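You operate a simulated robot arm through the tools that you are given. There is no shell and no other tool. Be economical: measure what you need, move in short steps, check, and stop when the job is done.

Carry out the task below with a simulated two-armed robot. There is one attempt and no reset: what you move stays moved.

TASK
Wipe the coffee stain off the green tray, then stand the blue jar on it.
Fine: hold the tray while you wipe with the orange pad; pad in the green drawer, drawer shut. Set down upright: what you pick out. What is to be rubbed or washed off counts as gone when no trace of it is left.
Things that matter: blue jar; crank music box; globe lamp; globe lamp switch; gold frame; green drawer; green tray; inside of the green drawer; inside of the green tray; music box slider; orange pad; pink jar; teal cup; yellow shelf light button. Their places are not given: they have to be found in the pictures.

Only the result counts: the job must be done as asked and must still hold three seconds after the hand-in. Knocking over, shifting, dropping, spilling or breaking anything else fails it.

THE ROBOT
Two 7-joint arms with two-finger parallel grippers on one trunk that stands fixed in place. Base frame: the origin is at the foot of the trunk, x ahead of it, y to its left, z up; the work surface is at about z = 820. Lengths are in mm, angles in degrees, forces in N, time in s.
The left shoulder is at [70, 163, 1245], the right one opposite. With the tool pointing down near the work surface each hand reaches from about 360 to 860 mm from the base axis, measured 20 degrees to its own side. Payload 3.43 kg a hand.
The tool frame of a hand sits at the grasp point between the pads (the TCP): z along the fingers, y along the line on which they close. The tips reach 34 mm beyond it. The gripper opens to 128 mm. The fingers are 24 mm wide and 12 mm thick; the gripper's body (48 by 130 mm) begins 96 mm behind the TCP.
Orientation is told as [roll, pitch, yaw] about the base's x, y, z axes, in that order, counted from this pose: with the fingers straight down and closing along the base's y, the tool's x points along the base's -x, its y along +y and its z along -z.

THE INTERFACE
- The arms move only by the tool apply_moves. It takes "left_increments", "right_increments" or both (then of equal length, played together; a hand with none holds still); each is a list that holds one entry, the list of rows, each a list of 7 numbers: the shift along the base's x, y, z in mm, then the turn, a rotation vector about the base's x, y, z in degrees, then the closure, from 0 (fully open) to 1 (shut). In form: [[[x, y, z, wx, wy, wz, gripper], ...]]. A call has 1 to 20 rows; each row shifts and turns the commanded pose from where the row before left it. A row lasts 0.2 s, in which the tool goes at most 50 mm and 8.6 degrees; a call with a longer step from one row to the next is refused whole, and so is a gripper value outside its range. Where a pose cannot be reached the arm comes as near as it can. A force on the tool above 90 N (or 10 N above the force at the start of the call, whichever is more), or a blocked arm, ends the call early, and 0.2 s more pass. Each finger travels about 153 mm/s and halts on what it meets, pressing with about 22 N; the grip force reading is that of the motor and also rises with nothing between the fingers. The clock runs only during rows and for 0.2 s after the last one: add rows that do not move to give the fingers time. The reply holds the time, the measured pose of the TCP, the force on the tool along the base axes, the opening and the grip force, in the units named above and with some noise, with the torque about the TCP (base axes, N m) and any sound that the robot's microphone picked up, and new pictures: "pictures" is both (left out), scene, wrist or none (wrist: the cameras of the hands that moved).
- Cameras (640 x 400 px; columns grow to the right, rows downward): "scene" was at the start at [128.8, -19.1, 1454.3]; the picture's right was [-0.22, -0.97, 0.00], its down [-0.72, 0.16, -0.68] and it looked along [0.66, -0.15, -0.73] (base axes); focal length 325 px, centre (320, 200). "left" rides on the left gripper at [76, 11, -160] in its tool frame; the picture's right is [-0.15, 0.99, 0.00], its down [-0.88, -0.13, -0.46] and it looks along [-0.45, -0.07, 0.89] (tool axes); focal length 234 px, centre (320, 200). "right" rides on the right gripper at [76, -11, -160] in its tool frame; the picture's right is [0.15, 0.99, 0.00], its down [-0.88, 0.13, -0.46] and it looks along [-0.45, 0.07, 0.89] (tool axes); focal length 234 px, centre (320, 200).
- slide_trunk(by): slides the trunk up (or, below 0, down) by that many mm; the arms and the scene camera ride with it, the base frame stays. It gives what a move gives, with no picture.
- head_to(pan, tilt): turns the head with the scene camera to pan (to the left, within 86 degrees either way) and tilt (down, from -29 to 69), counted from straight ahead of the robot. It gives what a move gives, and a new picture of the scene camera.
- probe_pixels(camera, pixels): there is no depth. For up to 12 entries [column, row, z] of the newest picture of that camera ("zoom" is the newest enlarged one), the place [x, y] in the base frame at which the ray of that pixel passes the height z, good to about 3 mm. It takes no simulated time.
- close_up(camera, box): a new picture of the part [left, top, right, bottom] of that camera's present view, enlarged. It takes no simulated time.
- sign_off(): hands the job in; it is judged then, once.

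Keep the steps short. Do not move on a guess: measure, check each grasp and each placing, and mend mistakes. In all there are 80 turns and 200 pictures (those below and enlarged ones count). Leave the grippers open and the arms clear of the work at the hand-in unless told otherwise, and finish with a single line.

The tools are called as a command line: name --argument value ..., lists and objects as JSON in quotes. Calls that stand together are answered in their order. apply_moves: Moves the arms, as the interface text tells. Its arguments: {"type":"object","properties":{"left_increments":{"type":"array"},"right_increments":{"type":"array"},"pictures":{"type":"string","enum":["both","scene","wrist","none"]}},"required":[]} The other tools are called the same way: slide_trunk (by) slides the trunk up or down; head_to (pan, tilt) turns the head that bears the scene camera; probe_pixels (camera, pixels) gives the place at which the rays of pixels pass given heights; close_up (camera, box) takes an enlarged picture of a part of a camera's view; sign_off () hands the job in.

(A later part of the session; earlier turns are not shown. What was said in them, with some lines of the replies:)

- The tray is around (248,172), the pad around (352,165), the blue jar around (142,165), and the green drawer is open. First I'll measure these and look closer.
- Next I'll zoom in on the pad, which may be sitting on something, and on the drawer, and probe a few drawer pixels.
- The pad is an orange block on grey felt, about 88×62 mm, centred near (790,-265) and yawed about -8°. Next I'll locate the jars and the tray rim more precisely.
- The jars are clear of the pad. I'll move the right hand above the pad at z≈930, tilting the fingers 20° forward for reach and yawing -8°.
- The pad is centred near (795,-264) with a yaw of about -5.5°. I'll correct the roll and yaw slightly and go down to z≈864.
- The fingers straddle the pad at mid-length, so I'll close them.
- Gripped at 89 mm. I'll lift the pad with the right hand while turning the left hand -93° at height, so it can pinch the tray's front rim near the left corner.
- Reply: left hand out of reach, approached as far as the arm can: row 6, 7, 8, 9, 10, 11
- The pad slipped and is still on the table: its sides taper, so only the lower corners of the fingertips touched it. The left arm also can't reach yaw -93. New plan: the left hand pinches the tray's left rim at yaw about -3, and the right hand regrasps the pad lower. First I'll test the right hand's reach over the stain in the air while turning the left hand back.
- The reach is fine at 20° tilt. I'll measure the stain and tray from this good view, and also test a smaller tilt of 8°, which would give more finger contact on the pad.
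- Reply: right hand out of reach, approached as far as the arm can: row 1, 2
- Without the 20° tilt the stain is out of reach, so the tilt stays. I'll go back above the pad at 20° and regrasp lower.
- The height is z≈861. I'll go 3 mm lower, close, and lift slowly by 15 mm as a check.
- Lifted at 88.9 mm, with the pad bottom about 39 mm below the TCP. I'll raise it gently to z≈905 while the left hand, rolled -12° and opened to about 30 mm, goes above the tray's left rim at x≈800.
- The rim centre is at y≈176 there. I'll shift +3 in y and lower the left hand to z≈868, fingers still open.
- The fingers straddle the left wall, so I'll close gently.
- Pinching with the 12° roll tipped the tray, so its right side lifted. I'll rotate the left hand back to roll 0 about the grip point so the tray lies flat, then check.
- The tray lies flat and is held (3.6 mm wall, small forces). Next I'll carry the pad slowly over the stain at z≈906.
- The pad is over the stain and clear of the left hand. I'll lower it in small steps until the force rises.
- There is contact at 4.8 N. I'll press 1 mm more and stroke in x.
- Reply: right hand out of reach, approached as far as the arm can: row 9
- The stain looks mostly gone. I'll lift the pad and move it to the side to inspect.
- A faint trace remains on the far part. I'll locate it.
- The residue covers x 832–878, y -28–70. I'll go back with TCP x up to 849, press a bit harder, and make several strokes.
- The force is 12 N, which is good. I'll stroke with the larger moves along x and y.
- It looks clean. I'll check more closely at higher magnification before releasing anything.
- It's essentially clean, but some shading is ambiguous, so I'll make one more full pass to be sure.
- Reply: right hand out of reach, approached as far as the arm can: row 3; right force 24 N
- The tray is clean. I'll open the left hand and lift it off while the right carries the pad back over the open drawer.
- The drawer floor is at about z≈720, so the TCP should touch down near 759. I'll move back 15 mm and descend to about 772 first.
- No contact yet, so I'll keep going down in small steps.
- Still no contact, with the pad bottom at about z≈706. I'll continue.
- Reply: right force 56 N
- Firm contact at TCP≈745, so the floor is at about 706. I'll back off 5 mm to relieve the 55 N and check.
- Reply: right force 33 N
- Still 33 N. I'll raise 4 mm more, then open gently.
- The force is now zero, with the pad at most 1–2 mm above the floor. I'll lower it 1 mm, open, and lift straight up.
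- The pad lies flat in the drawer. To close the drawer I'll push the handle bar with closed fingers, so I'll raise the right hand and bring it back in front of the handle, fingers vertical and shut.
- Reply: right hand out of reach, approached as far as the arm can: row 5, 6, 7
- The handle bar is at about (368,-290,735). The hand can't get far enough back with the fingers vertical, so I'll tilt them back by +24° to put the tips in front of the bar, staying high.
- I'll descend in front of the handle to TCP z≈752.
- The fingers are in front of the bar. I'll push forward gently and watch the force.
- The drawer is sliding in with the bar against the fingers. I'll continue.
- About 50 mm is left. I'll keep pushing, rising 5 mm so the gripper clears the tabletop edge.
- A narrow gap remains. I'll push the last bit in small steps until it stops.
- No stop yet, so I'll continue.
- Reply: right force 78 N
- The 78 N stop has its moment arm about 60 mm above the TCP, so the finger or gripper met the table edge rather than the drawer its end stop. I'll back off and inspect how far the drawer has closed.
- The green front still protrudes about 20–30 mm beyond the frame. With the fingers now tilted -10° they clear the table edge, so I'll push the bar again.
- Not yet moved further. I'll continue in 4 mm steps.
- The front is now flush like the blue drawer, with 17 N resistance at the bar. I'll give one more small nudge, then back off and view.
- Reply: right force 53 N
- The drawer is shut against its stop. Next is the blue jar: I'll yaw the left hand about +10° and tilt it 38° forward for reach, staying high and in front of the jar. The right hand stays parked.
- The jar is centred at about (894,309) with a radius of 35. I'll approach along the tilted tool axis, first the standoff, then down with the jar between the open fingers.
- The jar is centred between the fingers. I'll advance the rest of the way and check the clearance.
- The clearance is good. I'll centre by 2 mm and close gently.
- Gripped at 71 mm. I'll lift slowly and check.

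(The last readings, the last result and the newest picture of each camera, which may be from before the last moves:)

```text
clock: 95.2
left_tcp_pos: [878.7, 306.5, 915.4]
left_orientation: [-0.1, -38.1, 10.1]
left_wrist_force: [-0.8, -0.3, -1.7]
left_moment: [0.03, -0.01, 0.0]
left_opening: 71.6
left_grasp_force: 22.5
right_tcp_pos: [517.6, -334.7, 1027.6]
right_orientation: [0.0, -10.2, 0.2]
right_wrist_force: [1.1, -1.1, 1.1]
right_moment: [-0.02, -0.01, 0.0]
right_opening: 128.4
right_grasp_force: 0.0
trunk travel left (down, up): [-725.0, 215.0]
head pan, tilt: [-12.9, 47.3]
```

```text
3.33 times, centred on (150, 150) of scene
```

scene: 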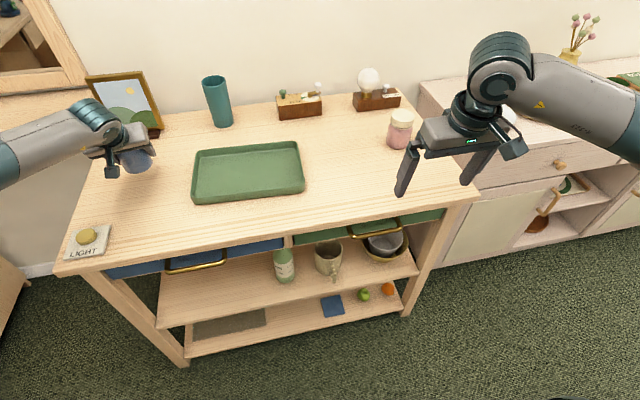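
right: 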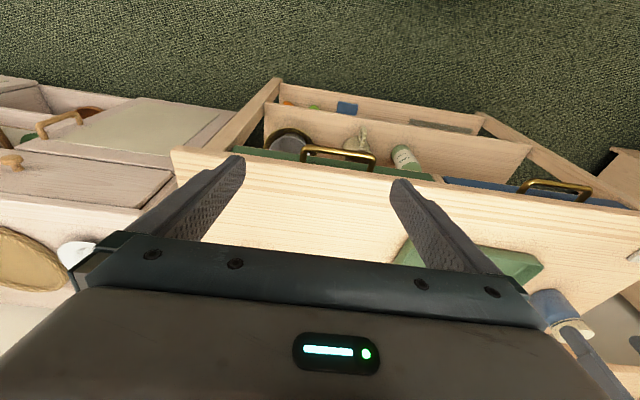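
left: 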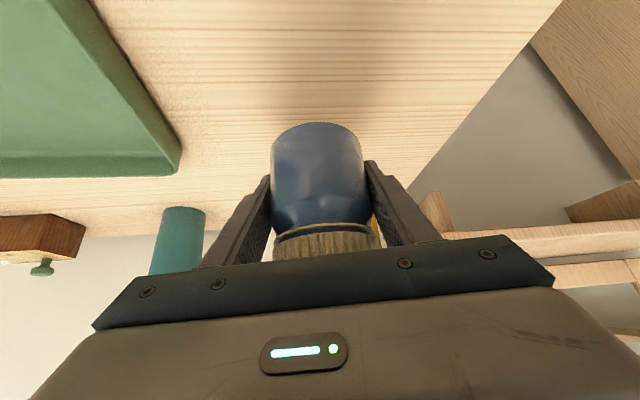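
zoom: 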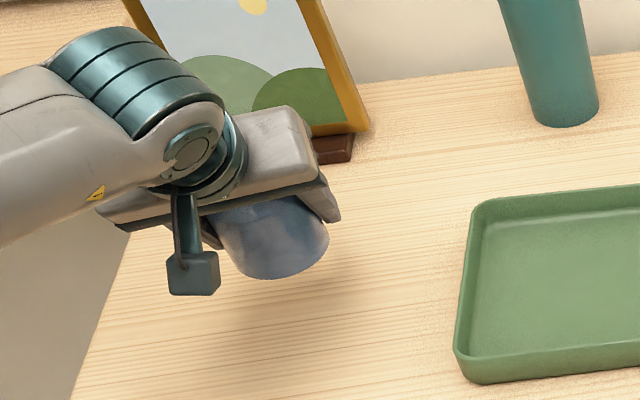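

Lifted and still upright. I'll carry it slowly over the tray centre at about (840,40).

apply_moves --left_increments '[[[-1, -6, 0, 0, 0, 0, 1], [-2, -12, 0, 0, 0, 0, 1], [-3, -18, 0, 0, 0, 0, 1], [-4, -24, 0, 0, 0, 0, 1], [-4, -26, 0, 0, 0, 0, 1], [-4, -26, 0, 0, 0, 0, 1], [-4, -26, 0, 0, 0, 0, 1], [-4, -26, 0, 0, 0, 0, 1], [-4, -26, 0, 0, 0, 0, 1], [-4, -24, 0, 0, 0, 0, 1], [-3, -20, 0, 0, 0, 0, 1], [-2, -16, -5, 0, 0, 0, 1], [0, -10, -8, 0, 0, 0, 1], [0, -6, -8, 0, 0, 0, 1], [0, 0, -6, 0, 0, 0, 1], [0, 0, 0, 0, 0, 0, 1]]]'

close_up --camera "scene" --box '[150, 90, 330, 220]'

```text
clock: 98.6
left_tcp_pos: [842.1, 40.9, 887.4]
left_orientation: [0.0, -38.0, 10.0]
left_wrist_force: [-0.7, -0.8, -1.3]
left_moment: [-0.02, 0.01, 0.01]
left_opening: 71.3
left_grasp_force: 21.9
right_tcp_pos: [516.6, -333.6, 1028.1]
right_orientation: [0.0, -10.2, 0.2]
right_wrist_force: [-0.4, 0.5, -0.9]
right_moment: [0.0, -0.02, 0.05]
right_opening: 127.9
right_grasp_force: 0.1
trunk travel left (down, up): [-725.0, 215.0]
head pan, tilt: [-12.9, 47.3]
```

scene: 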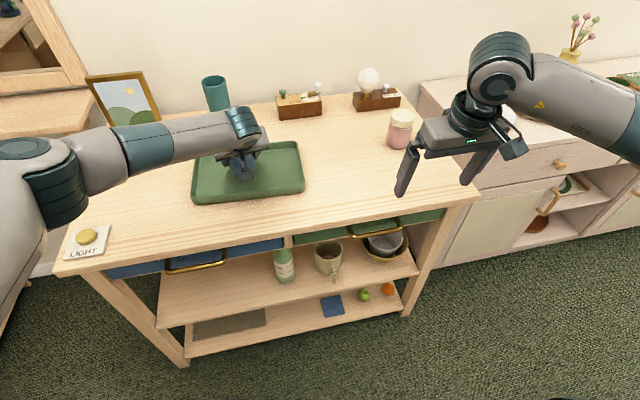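
left: 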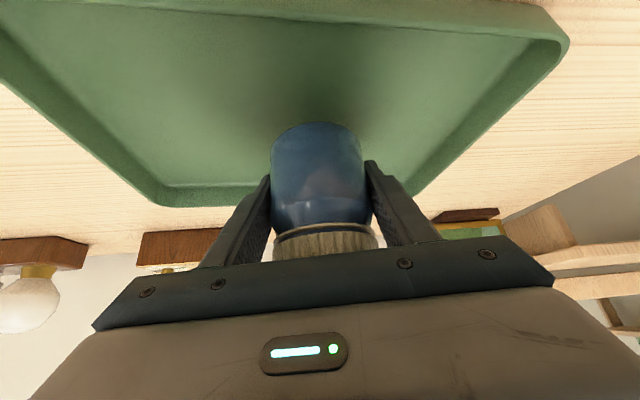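

```text
3.08 times, centred on (240, 155) of scene
```

zoom: 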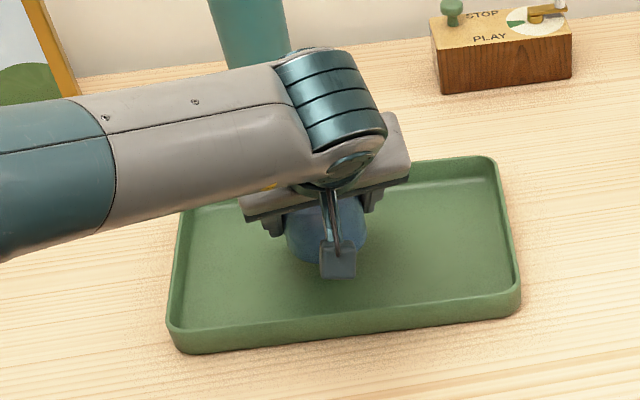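

The jar is over the tray. I'll lower it to just above contact (about 862).

apply_moves --left_increments '[[[0, 0, -6, 0, 0, 0, 1], [0, 0, -7, 0, 0, 0, 1], [0, 0, -6, 0, 0, 0, 1], [0, 0, -3, 0, 0, 0, 1], [0, 0, -1, 0, 0, 0, 1], [0, 0, -1, 0, 0, 0, 1], [0, 0, 0, 0, 0, 0, 1]]]' --pictures "none"

```text
clock: 100.2
left_tcp_pos: [840.8, 41.5, 864.6]
left_orientation: [-0.1, -38.0, 10.1]
left_wrist_force: [-0.2, -0.1, -2.2]
left_moment: [0.02, 0.0, -0.03]
left_opening: 71.0
left_grasp_force: 22.3
right_tcp_pos: [516.8, -334.1, 1027.6]
right_orientation: [0.0, -10.2, 0.1]
right_wrist_force: [0.0, -0.2, -0.7]
right_moment: [-0.01, -0.02, -0.01]
right_opening: 127.9
right_grasp_force: 0.0
trunk travel left (down, up): [-725.0, 215.0]
head pan, tilt: [-12.9, 47.3]
```

apply_moves --left_increments '[[[0, 0, -1, 0, 0, 0, 1], [0, 0, -1, 0, 0, 0, 1], [0, 0, -0.5, 0, 0, 0, 1], [0, 0, 0, 0, 0, 0, 1]]]' --pictures "wrist"

```text
clock: 101.2
left_tcp_pos: [841.9, 41.9, 862.3]
left_orientation: [-0.1, -38.0, 10.0]
left_wrist_force: [-0.2, 0.1, -1.2]
left_moment: [-0.04, 0.0, 0.0]
left_opening: 71.2
left_grasp_force: 22.0
right_tcp_pos: [516.5, -333.3, 1028.4]
right_orientation: [0.0, -10.1, 0.1]
right_wrist_force: [0.4, -0.5, -0.1]
right_moment: [-0.01, -0.01, 0.01]
right_opening: 128.0
right_grasp_force: 0.1
trunk travel left (down, up): [-725.0, 215.0]
head pan, tilt: [-12.9, 47.3]
```

left: 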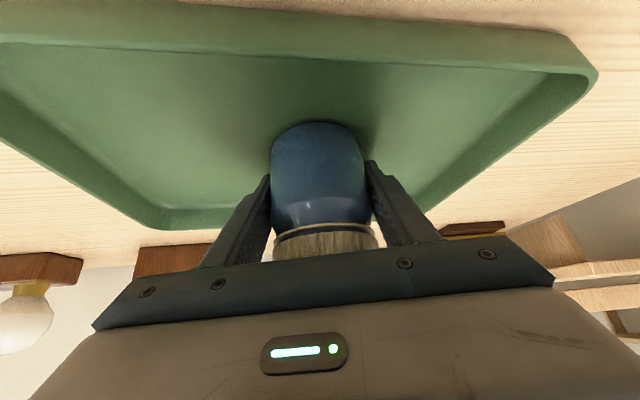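

apply_moves --left_increments '[[[0, 0, -1, 0, 0, 0, 1], [0, 0, -0.7, 0, 0, 0, 1], [0, 0, 0, 0, 0, 0, 1]]]' --pictures "none"

```text
clock: 102.0
left_tcp_pos: [841.0, 41.0, 861.4]
left_orientation: [-0.2, -38.2, 10.1]
left_wrist_force: [1.9, 1.1, 6.0]
left_moment: [0.12, 0.04, -0.02]
left_opening: 71.5
left_grasp_force: 22.1
right_tcp_pos: [516.9, -333.0, 1028.8]
right_orientation: [0.0, -10.2, 0.2]
right_wrist_force: [-0.4, -0.1, -0.5]
right_moment: [0.01, 0.03, 0.0]
right_opening: 127.9
right_grasp_force: 0.0
trunk travel left (down, up): [-725.0, 215.0]
head pan, tilt: [-12.9, 47.3]
```

There is contact (6 N). I'll open, then back out along the tool axis.

apply_moves --left_increments '[[[0, 0, 0.3, 0, 0, 0, 0.42], [0, 0, 0, 0, 0, 0, 0.3], [0, 0, 0, 0, 0, 0, 0.15], [0, 0, 0, 0, 0, 0, 0], [0, 0, 0, 0, 0, 0, 0], [-6, -1, 8, 0, 0, 0, 0], [-12, -2, 16, 0, 0, 0, 0], [-18, -3, 24, 0, 0, 0, 0], [-20, -3, 28, 0, 0, 0, 0], [-22, 5, 28, 0, 0, 0, 0], [-25, 20, 25, 0, 0, 0, 0], [-25, 30, 15, 0, 0, 0, 0], [-20, 30, 10, 0, 0, 0, 0], [-10, 30, 0, 0, 0, 0, 0], [0, 30, 0, 0, 0, 0, 0], [0, 0, 0, 0, 0, 0, 0]]]'

close_up --camera "scene" --box '[150, 90, 330, 220]'

```text
clock: 105.4
left_tcp_pos: [681.1, 176.2, 1016.6]
left_orientation: [-0.1, -38.0, 10.0]
left_wrist_force: [-0.2, 0.0, -0.2]
left_moment: [-0.03, 0.0, 0.04]
left_opening: 128.4
left_grasp_force: 0.0
right_tcp_pos: [517.1, -334.5, 1028.3]
right_orientation: [0.2, -10.3, 0.1]
right_wrist_force: [-0.3, -0.4, -0.6]
right_moment: [-0.02, 0.01, -0.04]
right_opening: 127.9
right_grasp_force: 0.1
trunk travel left (down, up): [-725.0, 215.0]
head pan, tilt: [-12.9, 47.3]
```

scene: 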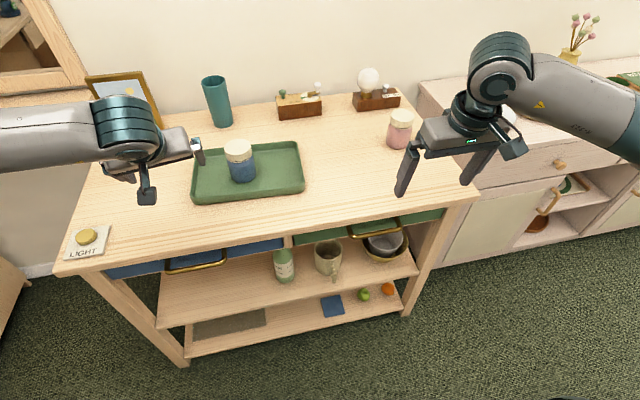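
left: 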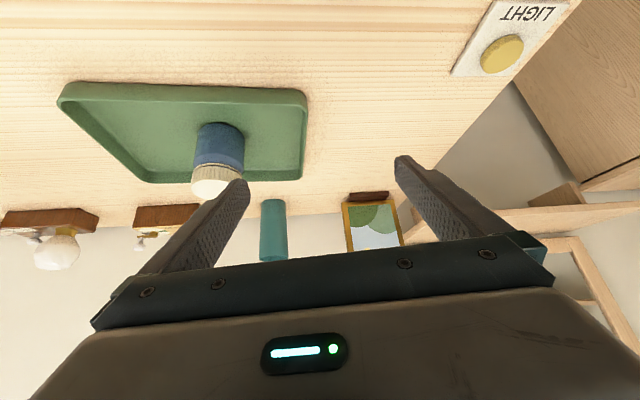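

```text
3.08 times, centred on (240, 155) of scene
```

zoom: 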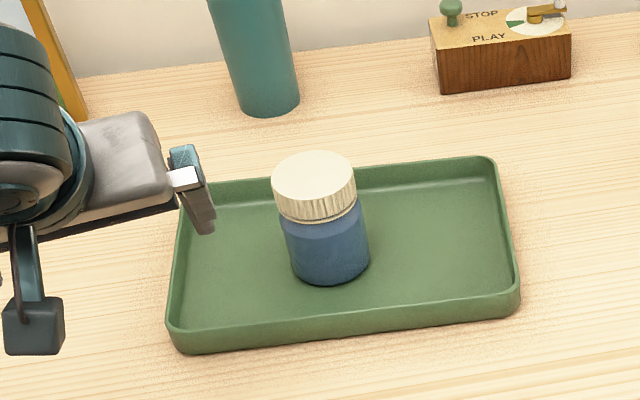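

The jar stands upright on the clean tray, the drawer is shut with the pad inside, and both grippers are open and clear. I'm handing in.

sign_off

```text
The job is handed in.
```

The coffee stain is wiped off the held tray, the orange pad is in the shut green drawer, and the blue jar stands upright on the tray; in the last pictures nothing else looked moved.
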